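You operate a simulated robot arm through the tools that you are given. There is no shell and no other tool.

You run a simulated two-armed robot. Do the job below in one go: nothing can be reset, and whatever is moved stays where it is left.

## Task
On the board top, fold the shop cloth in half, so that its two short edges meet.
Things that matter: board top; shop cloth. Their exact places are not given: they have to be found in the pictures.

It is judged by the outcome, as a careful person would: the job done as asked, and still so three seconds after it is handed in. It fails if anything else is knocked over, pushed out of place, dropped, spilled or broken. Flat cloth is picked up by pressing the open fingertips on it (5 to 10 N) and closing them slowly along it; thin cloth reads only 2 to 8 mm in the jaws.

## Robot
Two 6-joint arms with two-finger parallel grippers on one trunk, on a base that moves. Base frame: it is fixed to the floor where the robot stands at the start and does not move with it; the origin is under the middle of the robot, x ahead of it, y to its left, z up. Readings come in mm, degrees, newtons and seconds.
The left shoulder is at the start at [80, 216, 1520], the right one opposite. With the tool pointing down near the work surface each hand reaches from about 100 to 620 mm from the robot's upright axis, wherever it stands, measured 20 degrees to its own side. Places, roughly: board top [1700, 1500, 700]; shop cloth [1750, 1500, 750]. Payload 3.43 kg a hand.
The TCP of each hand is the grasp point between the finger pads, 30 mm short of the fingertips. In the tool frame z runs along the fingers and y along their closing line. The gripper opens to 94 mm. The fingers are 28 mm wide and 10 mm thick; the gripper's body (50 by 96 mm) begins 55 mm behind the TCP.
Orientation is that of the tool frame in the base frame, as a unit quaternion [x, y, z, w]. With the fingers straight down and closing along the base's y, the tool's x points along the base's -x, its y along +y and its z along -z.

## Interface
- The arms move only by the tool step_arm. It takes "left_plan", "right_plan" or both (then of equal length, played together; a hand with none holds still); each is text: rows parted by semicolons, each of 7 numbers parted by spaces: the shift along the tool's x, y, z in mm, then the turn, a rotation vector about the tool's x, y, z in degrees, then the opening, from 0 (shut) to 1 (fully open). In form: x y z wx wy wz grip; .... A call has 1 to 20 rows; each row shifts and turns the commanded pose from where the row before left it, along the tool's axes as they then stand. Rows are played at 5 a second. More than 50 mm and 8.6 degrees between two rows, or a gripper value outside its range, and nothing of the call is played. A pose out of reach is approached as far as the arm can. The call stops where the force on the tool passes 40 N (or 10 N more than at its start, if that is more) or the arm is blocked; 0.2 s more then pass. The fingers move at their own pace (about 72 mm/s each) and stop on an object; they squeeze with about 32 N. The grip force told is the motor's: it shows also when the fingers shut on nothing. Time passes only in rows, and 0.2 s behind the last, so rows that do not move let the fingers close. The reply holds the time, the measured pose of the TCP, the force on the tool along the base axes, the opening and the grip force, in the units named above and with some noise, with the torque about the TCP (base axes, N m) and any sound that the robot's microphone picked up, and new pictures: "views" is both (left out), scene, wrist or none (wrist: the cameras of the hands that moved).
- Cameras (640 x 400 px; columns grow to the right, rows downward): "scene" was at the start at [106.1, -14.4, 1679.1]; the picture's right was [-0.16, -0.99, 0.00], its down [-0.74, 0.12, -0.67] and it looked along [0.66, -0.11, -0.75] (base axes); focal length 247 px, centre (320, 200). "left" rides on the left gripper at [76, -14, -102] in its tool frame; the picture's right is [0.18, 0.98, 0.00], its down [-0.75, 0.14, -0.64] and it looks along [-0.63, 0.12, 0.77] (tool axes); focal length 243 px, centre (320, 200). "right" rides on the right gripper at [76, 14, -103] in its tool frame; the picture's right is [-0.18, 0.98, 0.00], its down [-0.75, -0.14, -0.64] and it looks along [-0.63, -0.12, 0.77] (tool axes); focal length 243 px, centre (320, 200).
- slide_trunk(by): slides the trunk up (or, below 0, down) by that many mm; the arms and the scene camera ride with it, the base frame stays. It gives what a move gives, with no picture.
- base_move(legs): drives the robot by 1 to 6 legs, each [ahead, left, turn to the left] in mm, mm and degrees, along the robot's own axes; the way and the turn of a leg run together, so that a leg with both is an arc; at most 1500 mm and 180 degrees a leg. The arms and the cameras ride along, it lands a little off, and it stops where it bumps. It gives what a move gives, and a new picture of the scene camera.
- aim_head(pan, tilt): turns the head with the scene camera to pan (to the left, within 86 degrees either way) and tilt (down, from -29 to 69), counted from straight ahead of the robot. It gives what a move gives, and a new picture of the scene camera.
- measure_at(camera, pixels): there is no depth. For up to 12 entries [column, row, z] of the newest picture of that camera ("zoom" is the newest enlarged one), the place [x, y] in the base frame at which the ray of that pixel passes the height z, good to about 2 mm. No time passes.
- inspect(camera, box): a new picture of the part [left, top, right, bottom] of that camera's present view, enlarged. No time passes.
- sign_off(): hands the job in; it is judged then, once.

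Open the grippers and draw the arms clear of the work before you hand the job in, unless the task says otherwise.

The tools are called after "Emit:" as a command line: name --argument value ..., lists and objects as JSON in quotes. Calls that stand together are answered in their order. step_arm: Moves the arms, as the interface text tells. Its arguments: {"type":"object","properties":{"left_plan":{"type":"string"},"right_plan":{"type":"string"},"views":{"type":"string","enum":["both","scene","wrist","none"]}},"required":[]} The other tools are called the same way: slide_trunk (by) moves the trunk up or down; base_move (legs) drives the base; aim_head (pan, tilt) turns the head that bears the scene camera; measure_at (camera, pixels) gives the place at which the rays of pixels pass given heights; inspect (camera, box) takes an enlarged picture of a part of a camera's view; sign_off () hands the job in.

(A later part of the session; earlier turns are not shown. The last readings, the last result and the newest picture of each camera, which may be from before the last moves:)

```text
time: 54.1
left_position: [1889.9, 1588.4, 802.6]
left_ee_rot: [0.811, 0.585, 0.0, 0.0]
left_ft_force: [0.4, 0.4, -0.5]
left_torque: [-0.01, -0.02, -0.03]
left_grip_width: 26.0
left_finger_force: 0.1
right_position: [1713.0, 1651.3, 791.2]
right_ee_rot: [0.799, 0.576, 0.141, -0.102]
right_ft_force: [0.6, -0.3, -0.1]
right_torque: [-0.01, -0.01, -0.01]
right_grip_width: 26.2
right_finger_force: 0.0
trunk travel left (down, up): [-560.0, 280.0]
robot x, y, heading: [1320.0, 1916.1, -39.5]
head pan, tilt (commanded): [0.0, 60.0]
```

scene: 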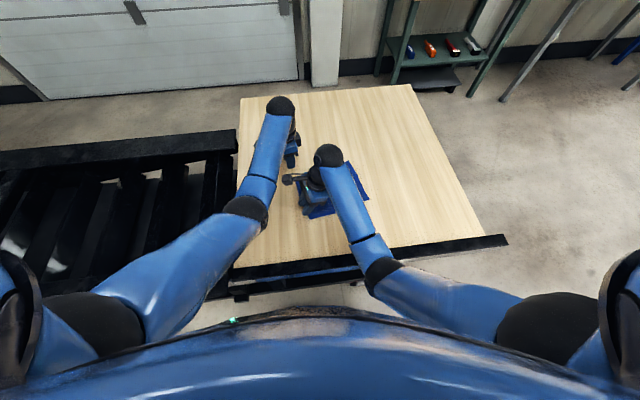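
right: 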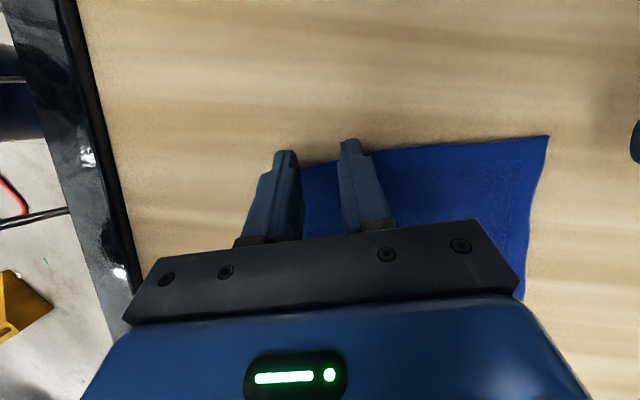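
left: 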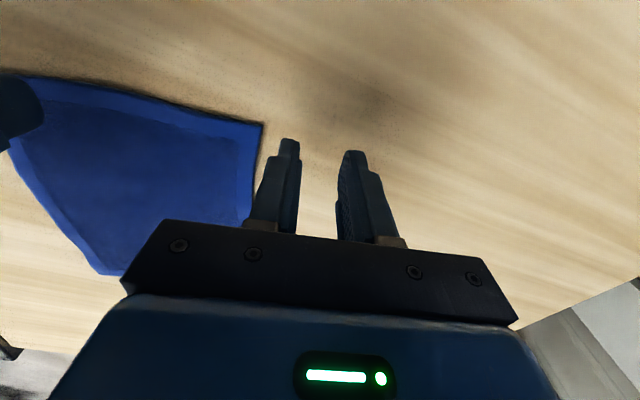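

That gave good room. Now the left hand moves 68 mm along its closing line to its place over the far end of the edge, (1825,1610).

Emit:
step_arm --left_plan "0 -20 0 0 0 0 0.277; 0 -20 4 0 0 0 0.277; 0 -20 4 0 0 0 0.277; 0 -8.4 2 0 0 0 0.277; 0 0 0 0 0 0 0.277" --views "both"

```text
time: 54.9
left_position: [1840.8, 1606.2, 799.0]
left_ee_rot: [0.81, 0.586, 0.001, 0.004]
left_ft_force: [0.5, -0.5, -0.4]
left_torque: [-0.02, 0.02, 0.0]
left_grip_width: 26.3
left_finger_force: 0.0
right_position: [1707.7, 1650.8, 785.8]
right_ee_rot: [0.799, 0.576, 0.135, -0.106]
right_ft_force: [0.0, -0.4, 0.7]
right_torque: [-0.02, 0.01, -0.02]
right_grip_width: 26.2
right_finger_force: 0.1
trunk travel left (down, up): [-560.0, 280.0]
robot x, y, heading: [1314.3, 1919.9, -39.3]
head pan, tilt (commanded): [0.0, 60.0]
stopped in row 3 (right hand): the force on the tool passed its limit at 45 N (the readings are from after the stop); the commanded pose is now the measured one
```

scene: 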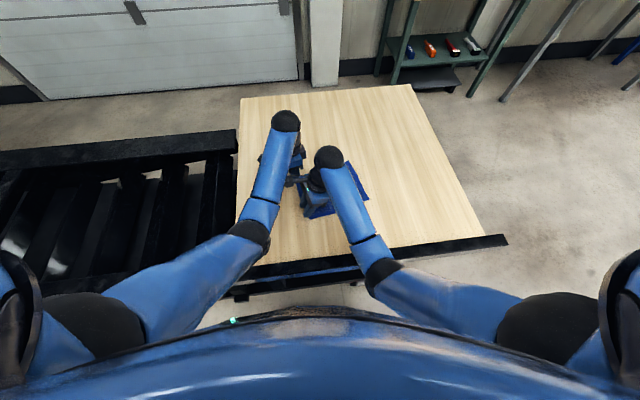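
left: 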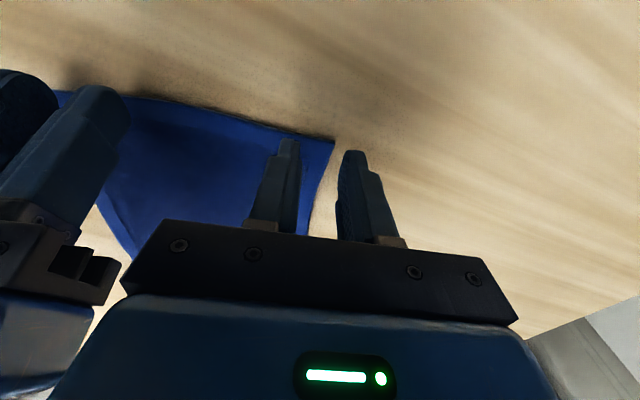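

The right hand felt 45 N: the hands touched at about 140 mm apart. I back the left hand off 25 mm and enlarge the scene to see what met.

Emit:
step_arm --left_plan "0 15 0 0 0 0 0.277; 0 10 0 0 0 0 0.277; 0 0 0 0 0 0 0.277" --views "wrist"

Emit:
inspect --camera "scene" --box '[240, 90, 380, 240]'

Emit:
inspect --camera "right" --box '[0, 0, 640, 400]'

```text
time: 55.7
left_position: [1864.3, 1598.6, 799.7]
left_ee_rot: [0.809, 0.587, 0.001, 0.004]
left_ft_force: [-0.5, 0.4, -0.3]
left_torque: [0.0, -0.02, 0.01]
left_grip_width: 26.1
left_finger_force: 0.1
right_position: [1707.6, 1650.5, 785.7]
right_ee_rot: [0.799, 0.576, 0.134, -0.106]
right_ft_force: [0.4, -0.4, 0.2]
right_torque: [-0.02, -0.01, 0.01]
right_grip_width: 25.6
right_finger_force: 0.1
trunk travel left (down, up): [-560.0, 280.0]
robot x, y, heading: [1318.7, 1915.5, -39.2]
head pan, tilt (commanded): [0.0, 60.0]
```

left: 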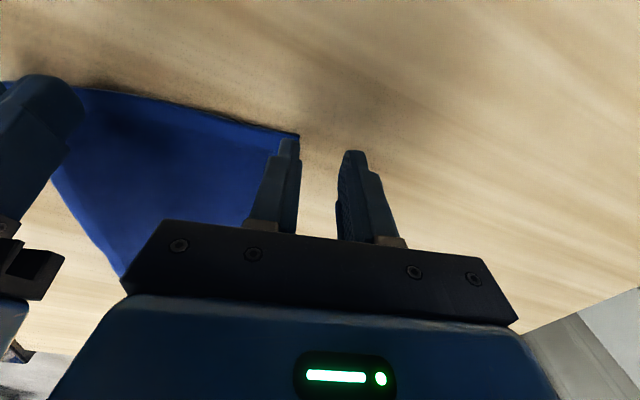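

```text
2.67 times, centred on (310, 165) of scene
```

zoom: 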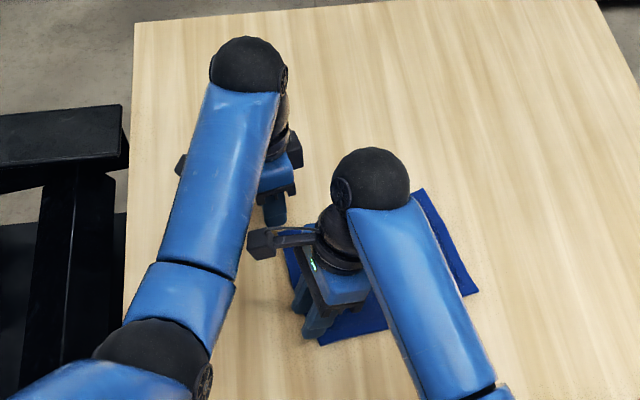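

```text
1.00 times, centred on (320, 200) of right (not enlarged: the box is as wide or as high as the picture)
```

zoom: 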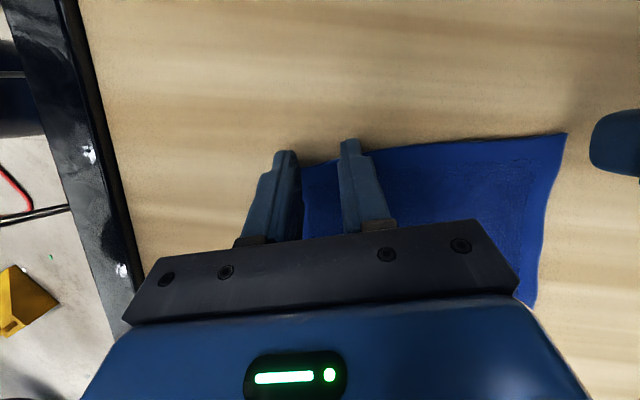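

The gripper bars (wider than the body) met end to end. Before choosing another hand arrangement I measure where elbows and wrists are in space.

Emit:
measure_at --camera "scene" --pixels '[[247, 222, 1050], [247, 222, 1150], [247, 222, 1250], [283, 112, 950], [283, 112, 1000], [283, 112, 1050], [380, 270, 1050], [380, 270, 1150], [380, 270, 1250], [329, 156, 950], [329, 156, 1000], [329, 156, 1050]]'

```text
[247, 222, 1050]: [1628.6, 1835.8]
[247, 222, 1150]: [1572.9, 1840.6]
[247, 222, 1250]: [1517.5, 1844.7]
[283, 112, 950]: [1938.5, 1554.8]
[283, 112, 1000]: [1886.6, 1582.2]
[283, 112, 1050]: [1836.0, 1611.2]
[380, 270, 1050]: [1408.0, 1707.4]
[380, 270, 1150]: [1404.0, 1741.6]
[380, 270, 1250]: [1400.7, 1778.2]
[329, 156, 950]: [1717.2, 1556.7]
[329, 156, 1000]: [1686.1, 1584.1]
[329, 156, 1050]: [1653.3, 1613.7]
```

It was the right hand's camera under the left forearm. Plan changed: fold the other way, with the right hand on the right short edge turned so its camera faces away. First I straighten the right hand and bring it back over the right end of the cloth, near (1640,1450).

Emit:
step_arm --right_plan "0 0 0 0 -6.67 0 0.277; 0 0 0 0 -6.67 0 0.277; 0 0 0 0 -6.67 0 0.277; -42 0 -3 0 0 0 0.277; -42 0 -3 0 0 0 0.277; -42 0 -3 0 0 0 0.277; -42 0 -3 0 0 0 0.277; -43 0 -3 0 0 0 0.277; 0 0 0 0 0 0 0.277; 0 0 0 0 0 0 0.277" --views "none"

Emit:
step_arm --right_plan "0 0 0 0 0 -8.5 0.277; 0 0 0 0 0 -8.5 0.277; 0 0 0 0 0 -8.5 0.277; 0 0 0 0 0 -8.5 0.277; 0 0 0 0 0 -8.5 0.277; 0 0 0 0 0 -8.5 0.277; 0 0 0 0 0 -8.5 0.277; 0 0 0 0 0 -8.5 0.277; 0 0 0 0 0 -8.5 0.277; 0 0 0 0 0 -8.5 0.277; 0 0 0 0 0 -8.5 0.277; 0 0 0 0 0 -8.5 0.277; 0 0 0 0 0 -8.5 0.277; 0 0 0 0 0 -8.5 0.277; 0 0 0 0 0 -8.5 0.277; 0 0 0 0 0 -8.5 0.277; 0 0 0 0 0 -8.5 0.277; 0 0 0 0 0 -8.5 0.277; 0 0 0 0 0 0 0.277; 0 0 0 0 0 0 0.277" --views "both"

```text
time: 57.9
left_position: [1864.2, 1597.8, 799.6]
left_ee_rot: [0.81, 0.587, 0.0, 0.004]
left_ft_force: [-0.1, 0.6, 0.3]
left_torque: [-0.01, 0.02, 0.02]
left_grip_width: 26.0
left_finger_force: 0.0
right_position: [1642.5, 1449.8, 800.7]
right_ee_rot: [0.81, 0.586, -0.006, -0.004]
right_ft_force: [0.0, -0.2, -0.3]
right_torque: [-0.01, 0.04, 0.0]
right_grip_width: 26.0
right_finger_force: 0.1
trunk travel left (down, up): [-560.0, 280.0]
robot x, y, heading: [1315.6, 1915.2, -39.2]
head pan, tilt (commanded): [0.0, 60.0]
```

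```text
time: 62.1
left_position: [1864.1, 1600.0, 798.8]
left_ee_rot: [0.81, 0.586, 0.0, 0.003]
left_ft_force: [-0.1, -0.5, 0.3]
left_torque: [0.0, 0.01, -0.02]
left_grip_width: 25.9
left_finger_force: 0.0
right_position: [1643.3, 1450.3, 801.0]
right_ee_rot: [-0.381, 0.924, 0.003, -0.007]
right_ft_force: [-0.2, -0.3, -0.4]
right_torque: [-0.01, 0.0, 0.0]
right_grip_width: 26.0
right_finger_force: 0.0
trunk travel left (down, up): [-560.0, 280.0]
robot x, y, heading: [1315.1, 1914.7, -39.5]
head pan, tilt (commanded): [0.0, 60.0]
```

scene: 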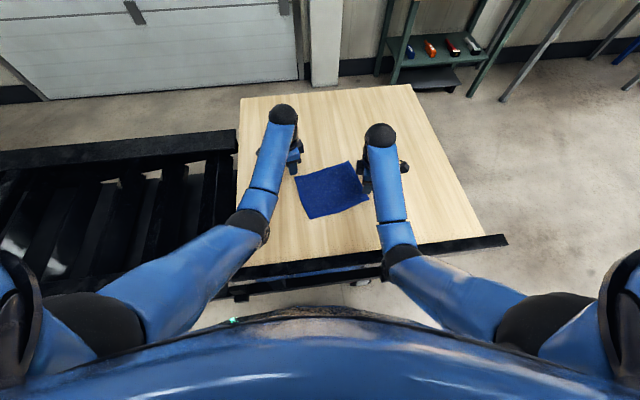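
right: 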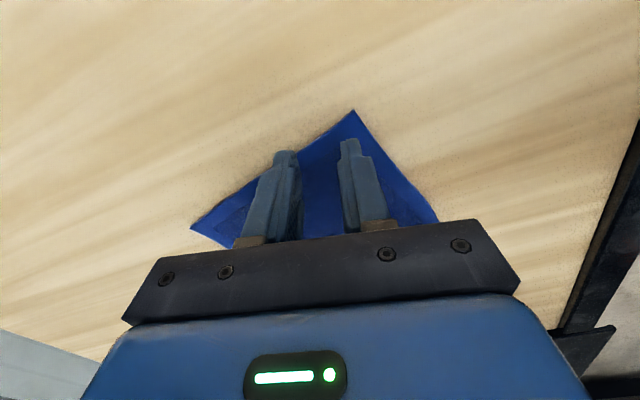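

The wrist turns freely; the scene shows both arms well apart and the right camera now on the outer side. I turn the last 27 degrees to line up with the cloth's right short edge.

Emit:
step_arm --right_plan "0 0 0 0 0 -8.5 0.277; 0 0 0 0 0 -8.5 0.277; 0 0 0 0 0 -8.5 0.277; 0 0 0 0 0 -1 0.277; 0 0 0 0 0 0 0.277; 0 0 0 0 0 0 0.277" --views "wrist"

Emit:
inspect --camera "right" --box '[160, 60, 480, 260]'

```text
time: 63.5
left_position: [1864.6, 1597.4, 799.6]
left_ee_rot: [0.81, 0.586, 0.0, 0.004]
left_ft_force: [-0.3, 0.0, 0.3]
left_torque: [0.0, 0.03, 0.02]
left_grip_width: 26.1
left_finger_force: 0.0
right_position: [1644.6, 1449.1, 800.4]
right_ee_rot: [-0.582, 0.813, 0.003, -0.005]
right_ft_force: [-0.1, 0.0, 0.6]
right_torque: [-0.02, 0.01, -0.01]
right_grip_width: 25.9
right_finger_force: 0.0
trunk travel left (down, up): [-560.0, 280.0]
robot x, y, heading: [1314.9, 1918.3, -39.4]
head pan, tilt (commanded): [0.0, 60.0]
```

right: 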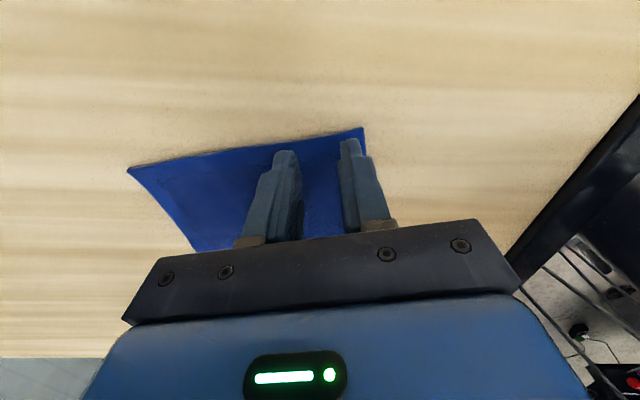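

```text
2.00 times, centred on (320, 160) of right
```

zoom: 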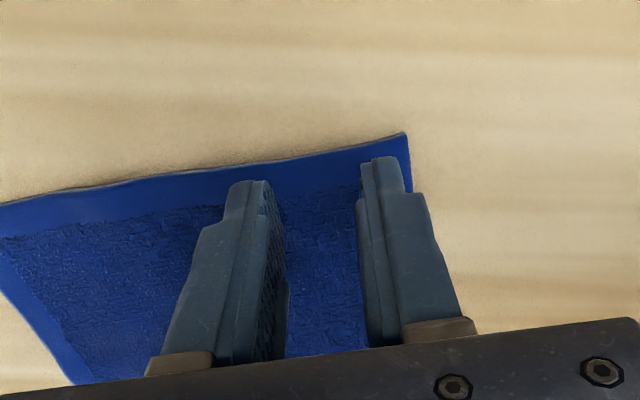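

Now I measure the right short edge with this camera: corner D at (408,133) in the enlarged view, the edge leftward from it, and corner C at (128,168).

Emit:
measure_at --camera "zoom" --pixels '[[408, 133, 740], [340, 149, 740], [280, 160, 740], [200, 170, 740], [100, 186, 740], [20, 200, 740]]'

Emit:
measure_at --camera "right" --pixels '[[128, 168, 740], [150, 163, 740], [286, 152, 770], [351, 140, 770]]'

```text
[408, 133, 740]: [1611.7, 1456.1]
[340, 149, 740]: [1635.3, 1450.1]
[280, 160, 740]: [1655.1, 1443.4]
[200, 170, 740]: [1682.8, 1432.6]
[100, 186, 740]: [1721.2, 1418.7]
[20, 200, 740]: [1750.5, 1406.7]
```

```text
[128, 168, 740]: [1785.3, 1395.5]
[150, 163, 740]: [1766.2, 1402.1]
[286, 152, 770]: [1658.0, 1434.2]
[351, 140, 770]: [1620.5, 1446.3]
```

D is at (1612,1456) and C at (1785,1395), the edge straight between them. Now I lean the left hand 25 degrees (body over the cloth side, which also eases its reach) and bring it above the far end of this edge, target about (1760,1408), staying ~30 mm above the cloth.

Emit:
step_arm --left_plan "0 0 -5 0 -8.33 0 0.277; 0 0 0 0 -8.33 0 0.277; 0 0 0 0 -8.33 0 0.277; -39.4 -7.6 18.4 0 0 0 0.277; -39.4 -7.6 18.4 0 0 0 0.277; -39.4 -7.6 18.4 0 0 0 0.277; -39.4 -7.6 18.4 0 0 0 0.277; -36 -6 16.8 0 0 0 0.277; 0 0 0 0 0 0 0.277; 0 0 0 0 0 0 0.277" --views "both"

```text
time: 65.7
left_position: [1762.1, 1405.6, 805.2]
left_ee_rot: [0.79, 0.572, -0.175, 0.13]
left_ft_force: [0.5, 0.5, 0.4]
left_torque: [-0.03, 0.0, 0.04]
left_grip_width: 26.1
left_finger_force: 0.1
right_position: [1643.3, 1450.4, 800.6]
right_ee_rot: [-0.582, 0.813, 0.004, -0.006]
right_ft_force: [0.2, 0.3, 0.5]
right_torque: [-0.06, 0.06, 0.02]
right_grip_width: 26.1
right_finger_force: 0.1
trunk travel left (down, up): [-560.0, 280.0]
robot x, y, heading: [1319.7, 1917.4, -39.3]
head pan, tilt (commanded): [0.0, 60.0]
```

scene: 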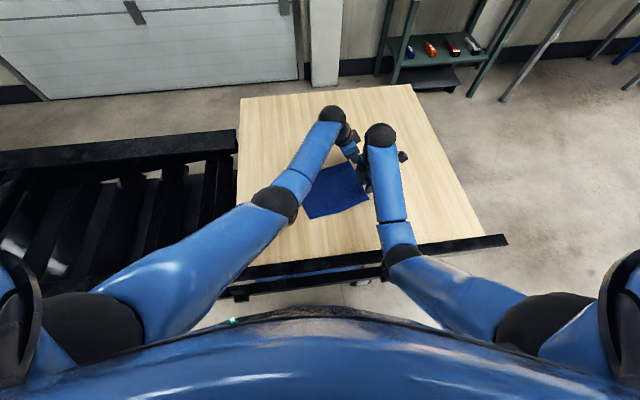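
left: 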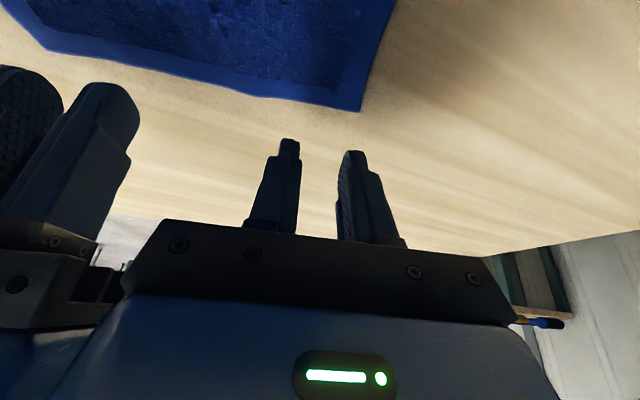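

The left hand is over the far end with room beside the right hand. I measure the edge with the left camera: corner C near (362,109) and edge points.

Emit:
measure_at --camera "left" --pixels '[[362, 109, 740], [320, 104, 740], [280, 96, 740], [220, 84, 740], [140, 67, 740], [290, 142, 772], [353, 153, 772]]'

Emit:
inspect --camera "left" --box '[200, 40, 440, 190]'

```text
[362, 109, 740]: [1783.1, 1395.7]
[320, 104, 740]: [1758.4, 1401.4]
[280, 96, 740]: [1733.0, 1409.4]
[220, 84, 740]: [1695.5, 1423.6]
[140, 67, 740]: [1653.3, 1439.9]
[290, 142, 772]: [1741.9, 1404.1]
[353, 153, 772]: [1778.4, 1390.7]
```

```text
2.67 times, centred on (320, 115) of left
```

zoom: 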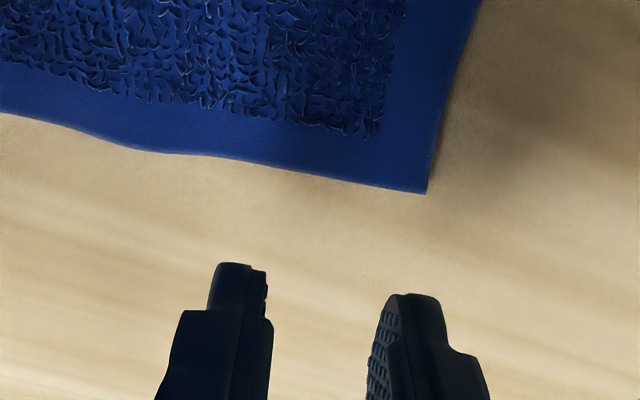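

Edge and corner agree within 2-3 mm. I set both hands over their points and lower them to about 5 mm above the cloth.

Emit:
step_arm --left_plan "4.2 -3.3 -2 0 0 0 0.277; 5.1 0 10.9 0 0 0 0.277; 4.2 0 9.1 0 0 0 0.277; 0 0 0 0 0 0 0.277; 0 0 0 0 0 0 0.277" --right_plan "3.8 3.4 0 0 0 0 0.277; 0 0 12 0 0 0 0.277; 0 0 11 0 0 0 0.277; 0 0 0 0 0 0 0.277; 0 0 0 0 0 0 0.277" --views "wrist"

```text
time: 66.9
left_position: [1760.4, 1412.9, 782.7]
left_ee_rot: [0.791, 0.571, -0.175, 0.131]
left_ft_force: [1.0, -0.9, 0.2]
left_torque: [0.02, -0.01, 0.02]
left_grip_width: 25.9
left_finger_force: 0.0
right_position: [1639.2, 1446.3, 775.9]
right_ee_rot: [-0.582, 0.813, 0.004, -0.007]
right_ft_force: [0.2, -0.2, 0.2]
right_torque: [0.01, -0.02, -0.02]
right_grip_width: 26.0
right_finger_force: 0.0
right hand out of reach, approached as far as the arm can: row 1
trunk travel left (down, up): [-560.0, 280.0]
robot x, y, heading: [1317.8, 1921.9, -39.2]
head pan, tilt (commanded): [0.0, 60.0]
```

right: 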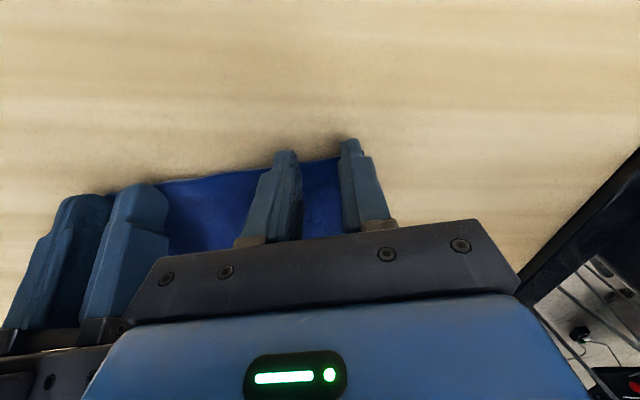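
left: 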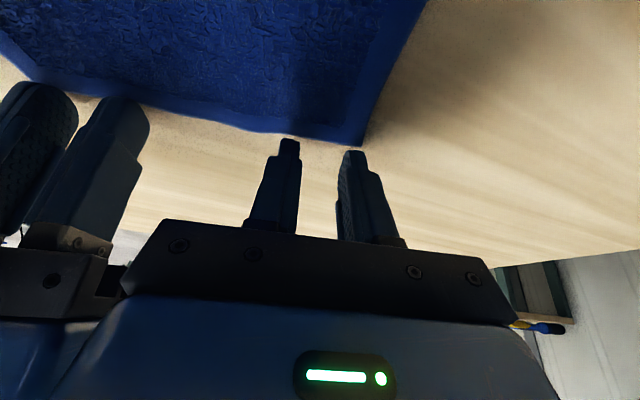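

I enlarge both wrist views to check how the fingertips sit relative to the edge and corners before touching down.

Emit:
inspect --camera "right" --box '[230, 100, 430, 220]'

Emit:
inspect --camera "left" --box '[220, 70, 420, 190]'

Emit:
measure_at --camera "left" --pixels '[[362, 146, 740], [320, 136, 740], [280, 130, 740], [291, 140, 750], [353, 152, 750]]'

Emit:
measure_at --camera "right" --pixels '[[320, 160, 740], [338, 157, 740], [250, 171, 740], [286, 152, 746], [350, 140, 746]]'

```text
3.20 times, centred on (330, 160) of right
```

zoom: 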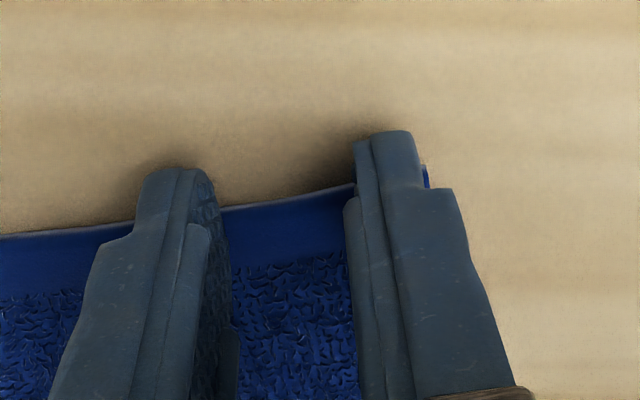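

```text
3.20 times, centred on (320, 130) of left
```

zoom: 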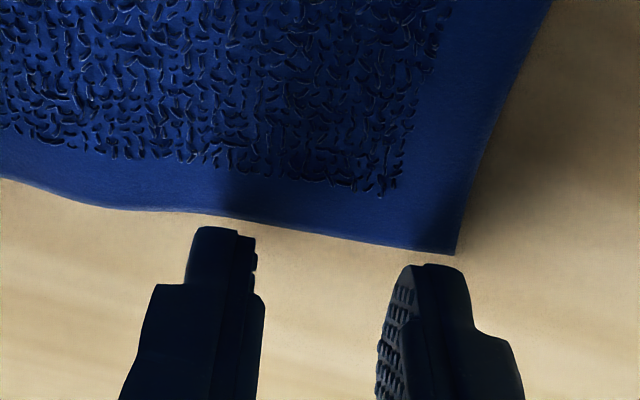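

```text
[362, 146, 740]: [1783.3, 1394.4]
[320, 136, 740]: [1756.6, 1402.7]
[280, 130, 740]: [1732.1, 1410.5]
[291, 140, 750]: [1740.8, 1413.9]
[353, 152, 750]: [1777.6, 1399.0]
```

```text
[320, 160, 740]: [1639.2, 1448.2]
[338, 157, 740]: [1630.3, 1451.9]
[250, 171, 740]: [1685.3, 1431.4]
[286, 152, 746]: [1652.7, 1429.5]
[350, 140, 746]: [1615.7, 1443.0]
```

Right fingertips overlap the cloth by about 15 mm and the outer finger sits just inside corner D; the left tips are only 3-6 mm inside, so I shift the left hand 5 mm further onto the cloth and lower both to near contact.

Emit:
step_arm --left_plan "4.5 0 -2.1 0 0 0 0.277; 1.3 0 2.7 0 0 0 0.277; 0.8 0 1.8 0 0 0 0.277; 0 0 0 0 0 0 0.277" --right_plan "0 0 1.5 0 0 0 0.277; 0 0 1.5 0 0 0 0.277; 0 0 1.5 0 0 0 0.277; 0 0 0 0 0 0 0.277" --views "none"

```text
time: 67.9
left_position: [1761.8, 1417.8, 778.2]
left_ee_rot: [0.791, 0.572, -0.174, 0.131]
left_ft_force: [-0.2, -0.3, 0.0]
left_torque: [-0.01, -0.03, -0.01]
left_grip_width: 26.0
left_finger_force: 0.0
right_position: [1639.8, 1447.4, 774.0]
right_ee_rot: [-0.582, 0.813, 0.003, -0.006]
right_ft_force: [-0.6, -1.1, 13.5]
right_torque: [0.0, -0.1, 0.01]
right_grip_width: 26.2
right_finger_force: 0.0
trunk travel left (down, up): [-560.0, 280.0]
robot x, y, heading: [1320.0, 1919.0, -39.3]
head pan, tilt (commanded): [0.0, 60.0]
```

The right hand touched with 13.5 N, a bit too much; I ease it up 1.2 mm and lower the left 2 mm to reach similar light contact.

Emit:
step_arm --left_plan "0.4 0 0.9 0 0 0 0.277; 0.4 0 0.9 0 0 0 0.277; 0 0 0 0 0 0 0.277" --right_plan "0 0 -1.2 0 0 0 0.277; 0 0 0 0 0 0 0.277; 0 0 0 0 0 0 0.277" --views "none"

```text
time: 68.7
left_position: [1762.4, 1416.1, 776.6]
left_ee_rot: [0.791, 0.572, -0.175, 0.131]
left_ft_force: [0.4, 1.1, 3.4]
left_torque: [0.03, -0.01, 0.02]
left_grip_width: 25.5
left_finger_force: 0.0
right_position: [1638.5, 1448.1, 772.2]
right_ee_rot: [-0.583, 0.813, 0.005, -0.006]
right_ft_force: [-0.8, -3.0, 7.9]
right_torque: [0.0, -0.17, -0.04]
right_grip_width: 25.9
right_finger_force: 0.0
trunk travel left (down, up): [-560.0, 280.0]
robot x, y, heading: [1316.9, 1915.2, -39.4]
head pan, tilt (commanded): [0.0, 60.0]
```

Right at 7.9 N, left at 3.4 N. I press the left 0.8 mm more and close both grippers slowly along the cloth.

Emit:
step_arm --left_plan "0.35 0 0.75 0 0 0 0.277; 0 0 0 0 0 0 0.255; 0 0 0 0 0 0 0.235; 0 0 0 0 0 0 0.215; 0 0 0 0 0 0 0.195; 0 0 0 0 0 0 0.175; 0 0 0 0 0 0 0.155; 0 0 0 0 0 0 0.135; 0 0 0 0 0 0 0.115; 0 0 0 0 0 0 0.095; 0 0 0 0 0 0 0.075; 0 0 0 0 0 0 0.055; 0 0 0 0 0 0 0.035; 0 0 0 0 0 0 0.015; 0 0 0 0 0 0 0; 0 0 0 0 0 0 0; 0 0 0 0 0 0 0" --right_plan "0 0 0 0 0 0 0.277; 0 0 0 0 0 0 0.255; 0 0 0 0 0 0 0.235; 0 0 0 0 0 0 0.215; 0 0 0 0 0 0 0.195; 0 0 0 0 0 0 0.175; 0 0 0 0 0 0 0.155; 0 0 0 0 0 0 0.135; 0 0 0 0 0 0 0.115; 0 0 0 0 0 0 0.095; 0 0 0 0 0 0 0.075; 0 0 0 0 0 0 0.055; 0 0 0 0 0 0 0.035; 0 0 0 0 0 0 0.015; 0 0 0 0 0 0 0; 0 0 0 0 0 0 0; 0 0 0 0 0 0 0" --views "both"

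```text
time: 72.3
left_position: [1761.1, 1418.0, 777.3]
left_ee_rot: [0.791, 0.572, -0.175, 0.131]
left_ft_force: [-12.5, 3.8, 11.2]
left_torque: [0.12, 0.4, 0.0]
left_grip_width: 3.2
left_finger_force: 32.2
right_position: [1638.9, 1446.0, 774.0]
right_ee_rot: [-0.582, 0.813, 0.004, -0.006]
right_ft_force: [13.3, -5.4, 1.7]
right_torque: [-0.1, -0.45, -0.12]
right_grip_width: 3.2
right_finger_force: 31.8
trunk travel left (down, up): [-560.0, 280.0]
robot x, y, heading: [1317.6, 1917.0, -39.5]
head pan, tilt (commanded): [0.0, 60.0]
```

scene: 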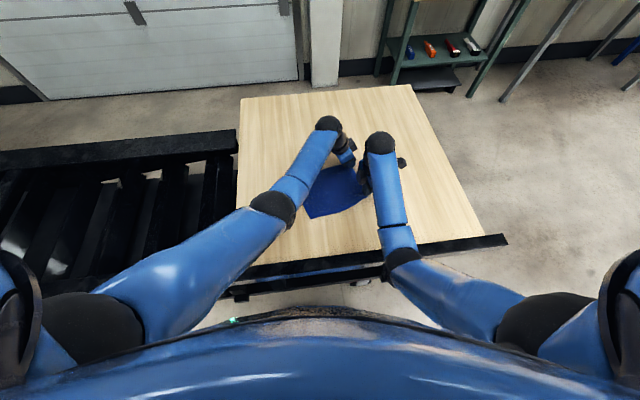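
right: 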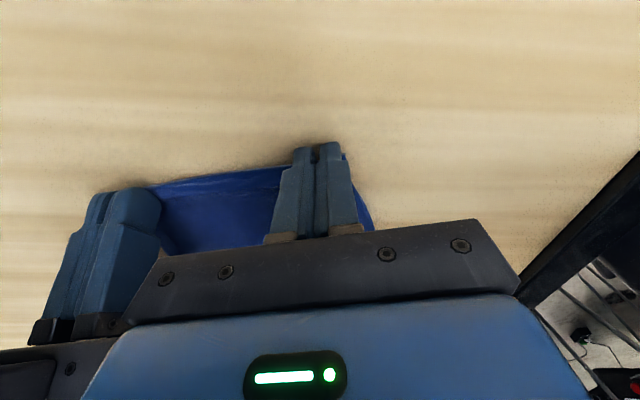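
left: 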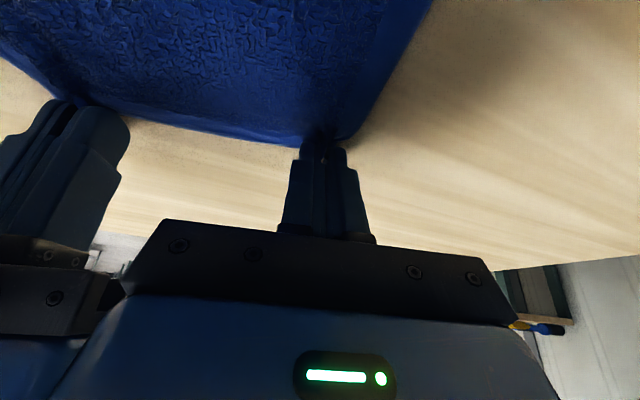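

Both jaws read 3.2 mm with cloth held, and the equal and opposite 13 N shows the edge is stretched tight between the hands. I ease the hands 3 mm toward each other and lift both 12 mm to check the hold.

Emit:
step_arm --left_plan "0 -1.5 0 0 0 0 0; 0 -1.5 0 0 0 0 0; -2.5 0 -5.4 0 0 0 0; -2.5 0 -5.4 0 0 0 0; 0 0 0 0 0 0 0; 0 0 0 0 0 0 0" --right_plan "0 -1.5 0 0 0 0 0; 0 -1.5 0 0 0 0 0; 0 0 -6 0 0 0 0; 0 0 -6 0 0 0 0; 0 0 0 0 0 0 0; 0 0 0 0 0 0 0" --views "both"

```text
time: 73.7
left_position: [1760.6, 1417.9, 785.7]
left_ee_rot: [0.791, 0.572, -0.176, 0.131]
left_ft_force: [-3.2, 1.6, 0.0]
left_torque: [0.05, 0.08, 0.03]
left_grip_width: 3.0
left_finger_force: 32.0
right_position: [1643.4, 1445.0, 784.2]
right_ee_rot: [-0.582, 0.813, 0.005, -0.007]
right_ft_force: [3.2, -0.8, -0.7]
right_torque: [0.03, -0.12, -0.04]
right_grip_width: 3.3
right_finger_force: 32.2
trunk travel left (down, up): [-560.0, 280.0]
robot x, y, heading: [1319.9, 1919.9, -39.5]
head pan, tilt (commanded): [0.0, 60.0]
```

scene: 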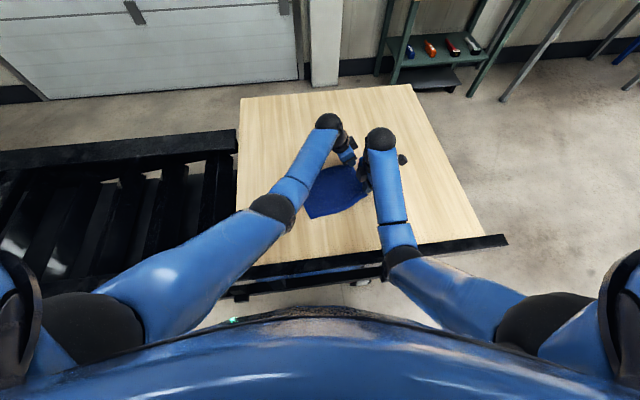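
right: 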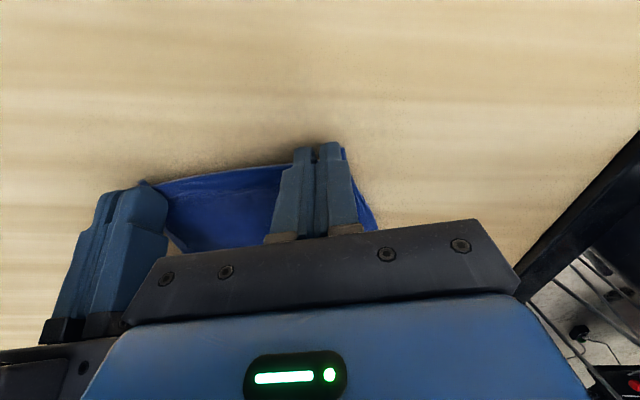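
left: 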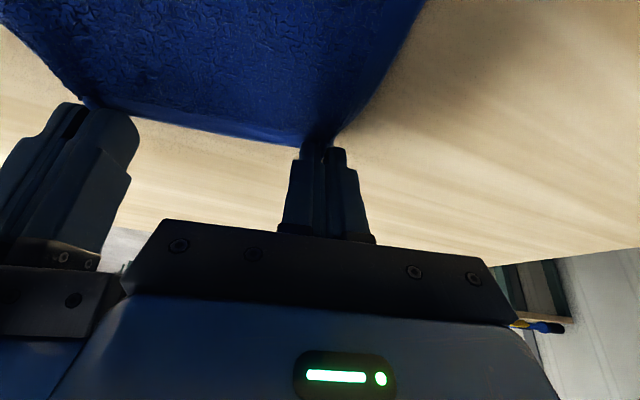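

Still held at 3.0-3.3 mm with the edge lifted. I start the fold: both hands move 30 mm along the cloth's long axis toward the left edge while rising 15 mm, keeping the grip.

Emit:
step_arm --left_plan "6.95 0 -8.77 0 0 0 0; 6.95 0 -8.77 0 0 0 0; 6.95 0 -8.77 0 0 0 0; 0 0 0 0 0 0 0" --right_plan "-10 0 -5 0 0 0 0; -10 0 -5 0 0 0 0; -10 0 -5 0 0 0 0; 0 0 0 0 0 0 0" --views "none"

Emit:
slide_trunk --by 50

Emit:
aim_head --pan -10 --tilt 60

```text
time: 74.7
left_position: [1769.3, 1446.5, 802.0]
left_ee_rot: [0.79, 0.572, -0.175, 0.131]
left_ft_force: [-1.1, 0.8, 0.1]
left_torque: [0.03, 0.04, 0.0]
left_grip_width: 3.0
left_finger_force: 32.0
right_position: [1653.0, 1473.4, 796.8]
right_ee_rot: [-0.582, 0.813, 0.004, -0.006]
right_ft_force: [0.9, -0.2, -1.0]
right_torque: [0.0, -0.03, -0.05]
right_grip_width: 3.1
right_finger_force: 32.3
trunk travel left (down, up): [-560.0, 280.0]
robot x, y, heading: [1316.7, 1917.7, -39.4]
head pan, tilt (commanded): [0.0, 60.0]
```

```text
time: 75.6
left_position: [1768.3, 1446.3, 852.2]
left_ee_rot: [0.791, 0.572, -0.175, 0.13]
left_ft_force: [-1.3, 0.4, 0.3]
left_torque: [0.02, 0.03, 0.02]
left_grip_width: 3.1
left_finger_force: 31.9
right_position: [1652.4, 1473.4, 846.9]
right_ee_rot: [-0.583, 0.813, 0.004, -0.006]
right_ft_force: [0.4, -0.2, 0.7]
right_torque: [-0.03, -0.05, -0.04]
right_grip_width: 3.2
right_finger_force: 32.2
trunk travel left (down, up): [-610.0, 230.0]
robot x, y, heading: [1316.9, 1916.6, -39.2]
head pan, tilt (commanded): [0.0, 60.0]
```

```text
time: 76.3
left_position: [1770.0, 1446.3, 851.1]
left_ee_rot: [0.791, 0.571, -0.175, 0.13]
left_ft_force: [-1.0, 0.2, 0.5]
left_torque: [0.02, 0.02, 0.0]
left_grip_width: 3.0
left_finger_force: 32.2
right_position: [1654.7, 1472.8, 846.8]
right_ee_rot: [-0.582, 0.813, 0.004, -0.007]
right_ft_force: [1.5, 0.6, -0.8]
right_torque: [0.0, -0.05, -0.02]
right_grip_width: 3.2
right_finger_force: 32.2
trunk travel left (down, up): [-610.0, 230.0]
robot x, y, heading: [1318.8, 1916.8, -39.5]
head pan, tilt (commanded): [-10.0, 60.0]
```

scene: 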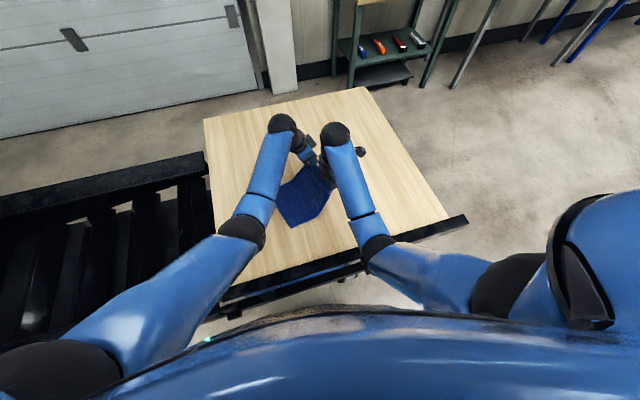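

The cloth is lifted by both corners. I enlarge to see where the lying left edge is now.

Emit:
inspect --camera "scene" --box '[230, 120, 370, 260]'

```text
2.86 times, centred on (300, 190) of scene
```

zoom: 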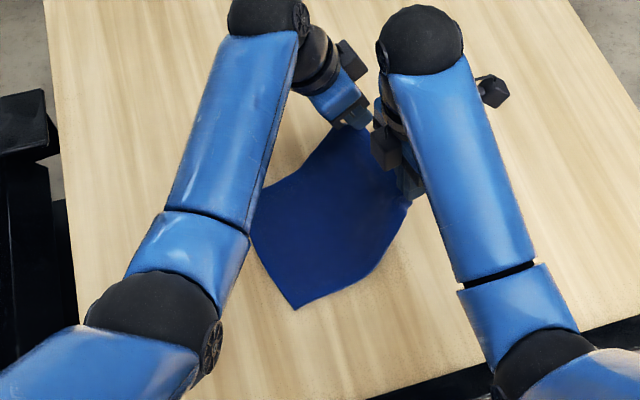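

The lying edge runs from corner A at (295,308) up-left under the left forearm. I measure it.

Emit:
measure_at --camera "zoom" --pixels '[[295, 308, 742], [273, 278, 742], [260, 255, 742], [251, 232, 742], [258, 205, 742]]'

```text
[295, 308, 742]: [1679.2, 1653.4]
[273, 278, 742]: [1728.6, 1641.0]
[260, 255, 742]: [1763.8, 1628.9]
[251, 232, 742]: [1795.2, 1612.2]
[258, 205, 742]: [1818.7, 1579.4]
```

The lying edge has shifted only ~7 mm; A is now at (1679,1653). I carry the held edge over: both hands 75 mm along the long axis and 25 mm up, then 78 mm further, coming down 25 mm.

Emit:
step_arm --left_plan "11.5 0 -10.9 0 0 0 0; 11.5 0 -10.9 0 0 0 0; 11.5 0 -10.9 0 0 0 0; 11.5 0 -10.9 0 0 0 0; 11.5 0 -10.9 0 0 0 0; 16.8 -0.3 -2.3 0 0 0 0; 16.8 -0.3 -2.3 0 0 0 0; 16.8 -0.3 -2.3 0 0 0 0; 16.8 -0.4 -2.3 0 0 0 0; 16.8 -0.4 -2.3 0 0 0 0; 0 0 0 0 0 0 0; 0 0 0 0 0 0 0" --right_plan "-15 0 -5 0 0 0 0; -15 0 -5 0 0 0 0; -15 0 -5 0 0 0 0; -15 0 -5 0 0 0 0; -15 0 -5 0 0 0 0; -15.7 0.7 5 0 0 0 0; -15.7 0.7 5 0 0 0 0; -15.7 0.7 5 0 0 0 0; -15.7 0.7 5 0 0 0 0; -15.7 0.7 5 0 0 0 0; 0 0 0 0 0 0 0; 0 0 0 0 0 0 0" --views "both"

```text
time: 78.9
left_position: [1815.3, 1596.2, 851.2]
left_ee_rot: [0.791, 0.571, -0.176, 0.13]
left_ft_force: [0.5, 0.6, 0.9]
left_torque: [0.0, -0.02, -0.01]
left_grip_width: 2.8
left_finger_force: 32.0
right_position: [1709.8, 1616.3, 825.7]
right_ee_rot: [-0.583, 0.813, 0.004, -0.007]
right_ft_force: [0.5, -0.4, 0.0]
right_torque: [0.02, 0.01, -0.02]
right_grip_width: 3.3
right_finger_force: 32.5
right hand out of reach, approached as far as the arm can: row 1, 2, 3, 4, 5
trunk travel left (down, up): [-610.0, 230.0]
robot x, y, heading: [1320.3, 1920.4, -39.2]
head pan, tilt (commanded): [-10.0, 60.0]
```

scene: 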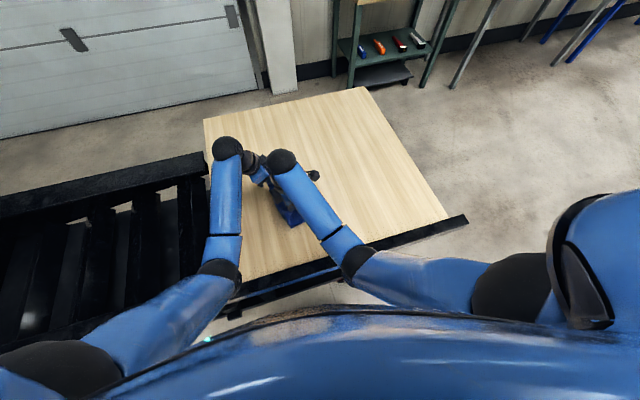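
right: 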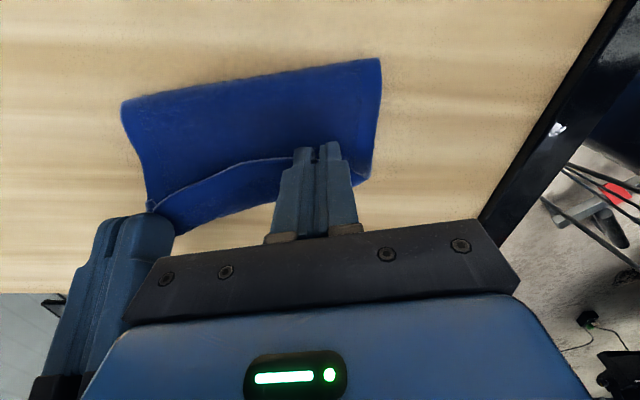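
left: 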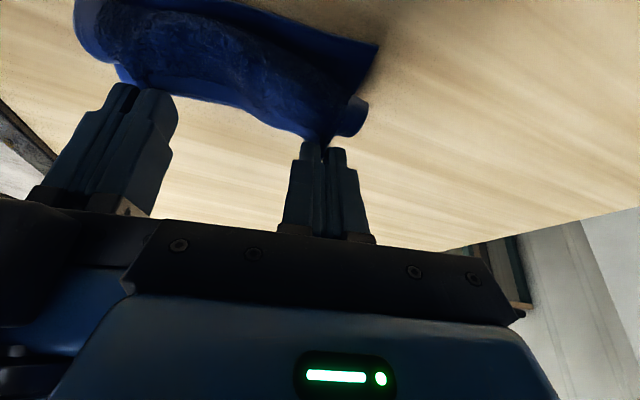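

The fold has formed: the right wrist view shows the crease along (125,100)-(380,60) and the held edge near the fingers. I enlarge the wrist views to see how the held edge lies against the lower edge.

Emit:
inspect --camera "right" --box '[80, 40, 420, 260]'

Emit:
inspect --camera "left" --box '[60, 0, 400, 200]'

Emit:
inspect --camera "scene" --box '[210, 130, 350, 260]'

```text
1.82 times, centred on (250, 150) of right
```

zoom: 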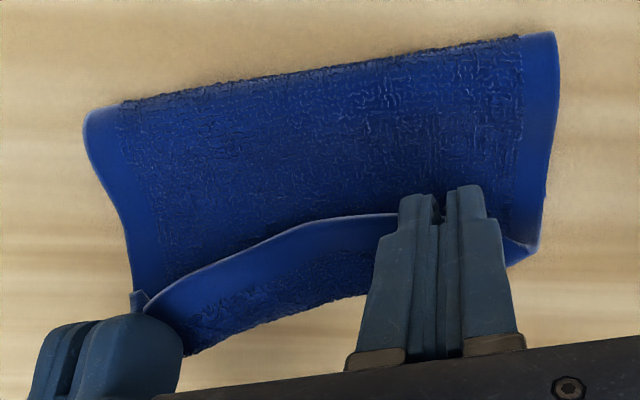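

```text
1.88 times, centred on (230, 100) of left
```

zoom: 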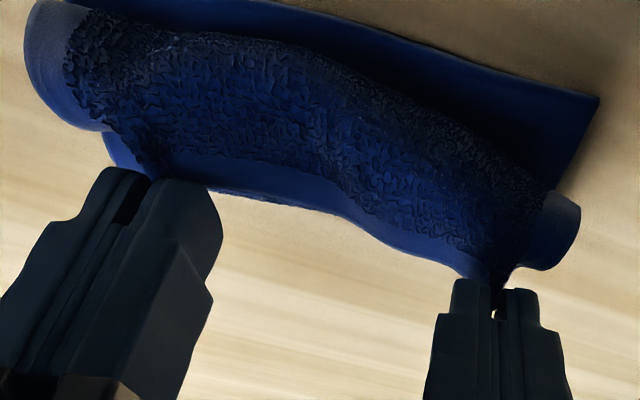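

```text
3.08 times, centred on (280, 195) of scene
```

zoom: 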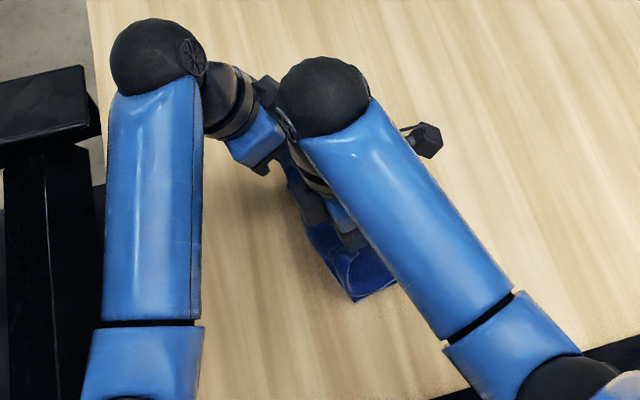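

The held strip curls back under the fingers toward the left edge, as expected; the crease is at the top of the right view. I measure the crease line and the lower left edge/corner positions from the wrist cameras.

Emit:
measure_at --camera "right" --pixels '[[122, 100, 750], [240, 78, 750], [360, 62, 750], [379, 60, 750]]'

Emit:
measure_at --camera "left" --pixels '[[378, 46, 742], [300, 22, 742], [240, 5, 742]]'

Emit:
measure_at --camera "zoom" --pixels '[[352, 300, 742], [303, 230, 742], [396, 287, 742]]'

```text
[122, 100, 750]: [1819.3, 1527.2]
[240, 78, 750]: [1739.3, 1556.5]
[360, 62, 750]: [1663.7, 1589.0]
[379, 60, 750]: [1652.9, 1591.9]
```

```text
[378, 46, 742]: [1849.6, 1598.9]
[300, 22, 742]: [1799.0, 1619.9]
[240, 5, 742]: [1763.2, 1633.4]
```

```text
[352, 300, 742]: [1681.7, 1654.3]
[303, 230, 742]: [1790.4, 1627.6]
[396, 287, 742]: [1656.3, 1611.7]
```

Corner B is at (1850,1599) and A at (1681,1655), so the lower layer has not moved. I straighten the pair (right hand 10 mm outward, left 8 mm further over) and bring the hands down to about 20 mm above the cloth.

Emit:
step_arm --left_plan "5.5 0 5.5 0 0 0 0; 5.5 0 5.5 0 0 0 0; 5.5 0 5.5 0 0 0 0; 0 0 0 0 0 0 0" --right_plan "0 3.5 0 0 0 0 0; 0 3.5 0 0 0 0 0; 0 3.5 0 0 0 0 0; 0 0 0 0 0 0 0" --views "none"

Emit:
slide_trunk --by -32

Emit:
inspect --camera "right" --box '[40, 20, 460, 280]'

Emit:
inspect --camera "left" --box '[40, 0, 460, 240]'

```text
time: 79.9
left_position: [1819.7, 1604.1, 828.8]
left_ee_rot: [0.791, 0.572, -0.174, 0.131]
left_ft_force: [-2.1, 0.6, 0.4]
left_torque: [0.02, 0.01, 0.0]
left_grip_width: 2.8
left_finger_force: 32.0
right_position: [1698.6, 1619.7, 825.2]
right_ee_rot: [-0.583, 0.813, 0.003, -0.005]
right_ft_force: [0.9, -0.3, 0.1]
right_torque: [0.0, -0.03, -0.01]
right_grip_width: 3.2
right_finger_force: 32.5
trunk travel left (down, up): [-610.0, 230.0]
robot x, y, heading: [1319.4, 1919.3, -39.0]
head pan, tilt (commanded): [-10.0, 60.0]
```

```text
time: 80.7
left_position: [1819.4, 1603.1, 797.5]
left_ee_rot: [0.79, 0.572, -0.175, 0.131]
left_ft_force: [-1.5, 0.3, -0.1]
left_torque: [0.02, 0.01, 0.02]
left_grip_width: 3.2
left_finger_force: 32.3
right_position: [1699.3, 1619.3, 794.0]
right_ee_rot: [-0.582, 0.813, 0.004, -0.006]
right_ft_force: [1.9, 0.5, 0.2]
right_torque: [-0.02, -0.06, -0.02]
right_grip_width: 3.0
right_finger_force: 32.4
trunk travel left (down, up): [-578.0, 262.0]
robot x, y, heading: [1317.7, 1918.3, -39.3]
head pan, tilt (commanded): [-10.0, 60.0]
```

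```text
1.52 times, centred on (250, 150) of right
```

zoom: 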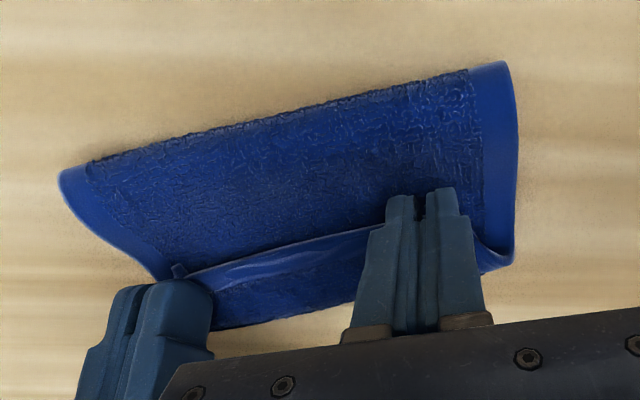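

```text
1.52 times, centred on (250, 120) of left
```

zoom: 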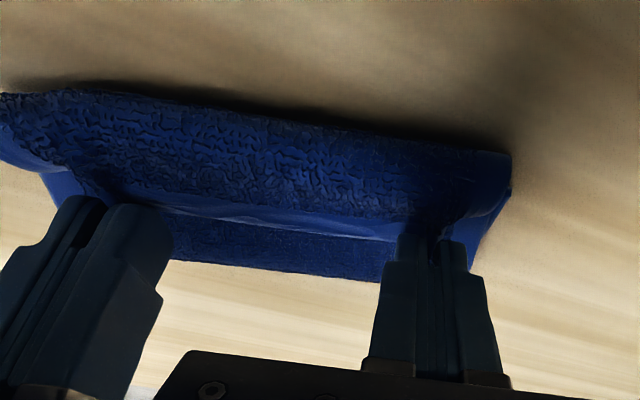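

The clamped strip leaves the fingers toward the left edge and curls under, so the sheet makes an S. I measure how far the curl reaches beyond the fingers in the newest (left) enlarged picture.

Emit:
measure_at --camera "zoom" --pixels '[[250, 108, 765], [400, 138, 765], [500, 153, 765], [100, 93, 765], [250, 108, 745], [500, 190, 742]]'

```text
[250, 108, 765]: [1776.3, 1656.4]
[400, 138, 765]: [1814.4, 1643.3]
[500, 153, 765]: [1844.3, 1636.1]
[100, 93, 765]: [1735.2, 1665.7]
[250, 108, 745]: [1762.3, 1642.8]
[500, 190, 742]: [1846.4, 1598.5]
```

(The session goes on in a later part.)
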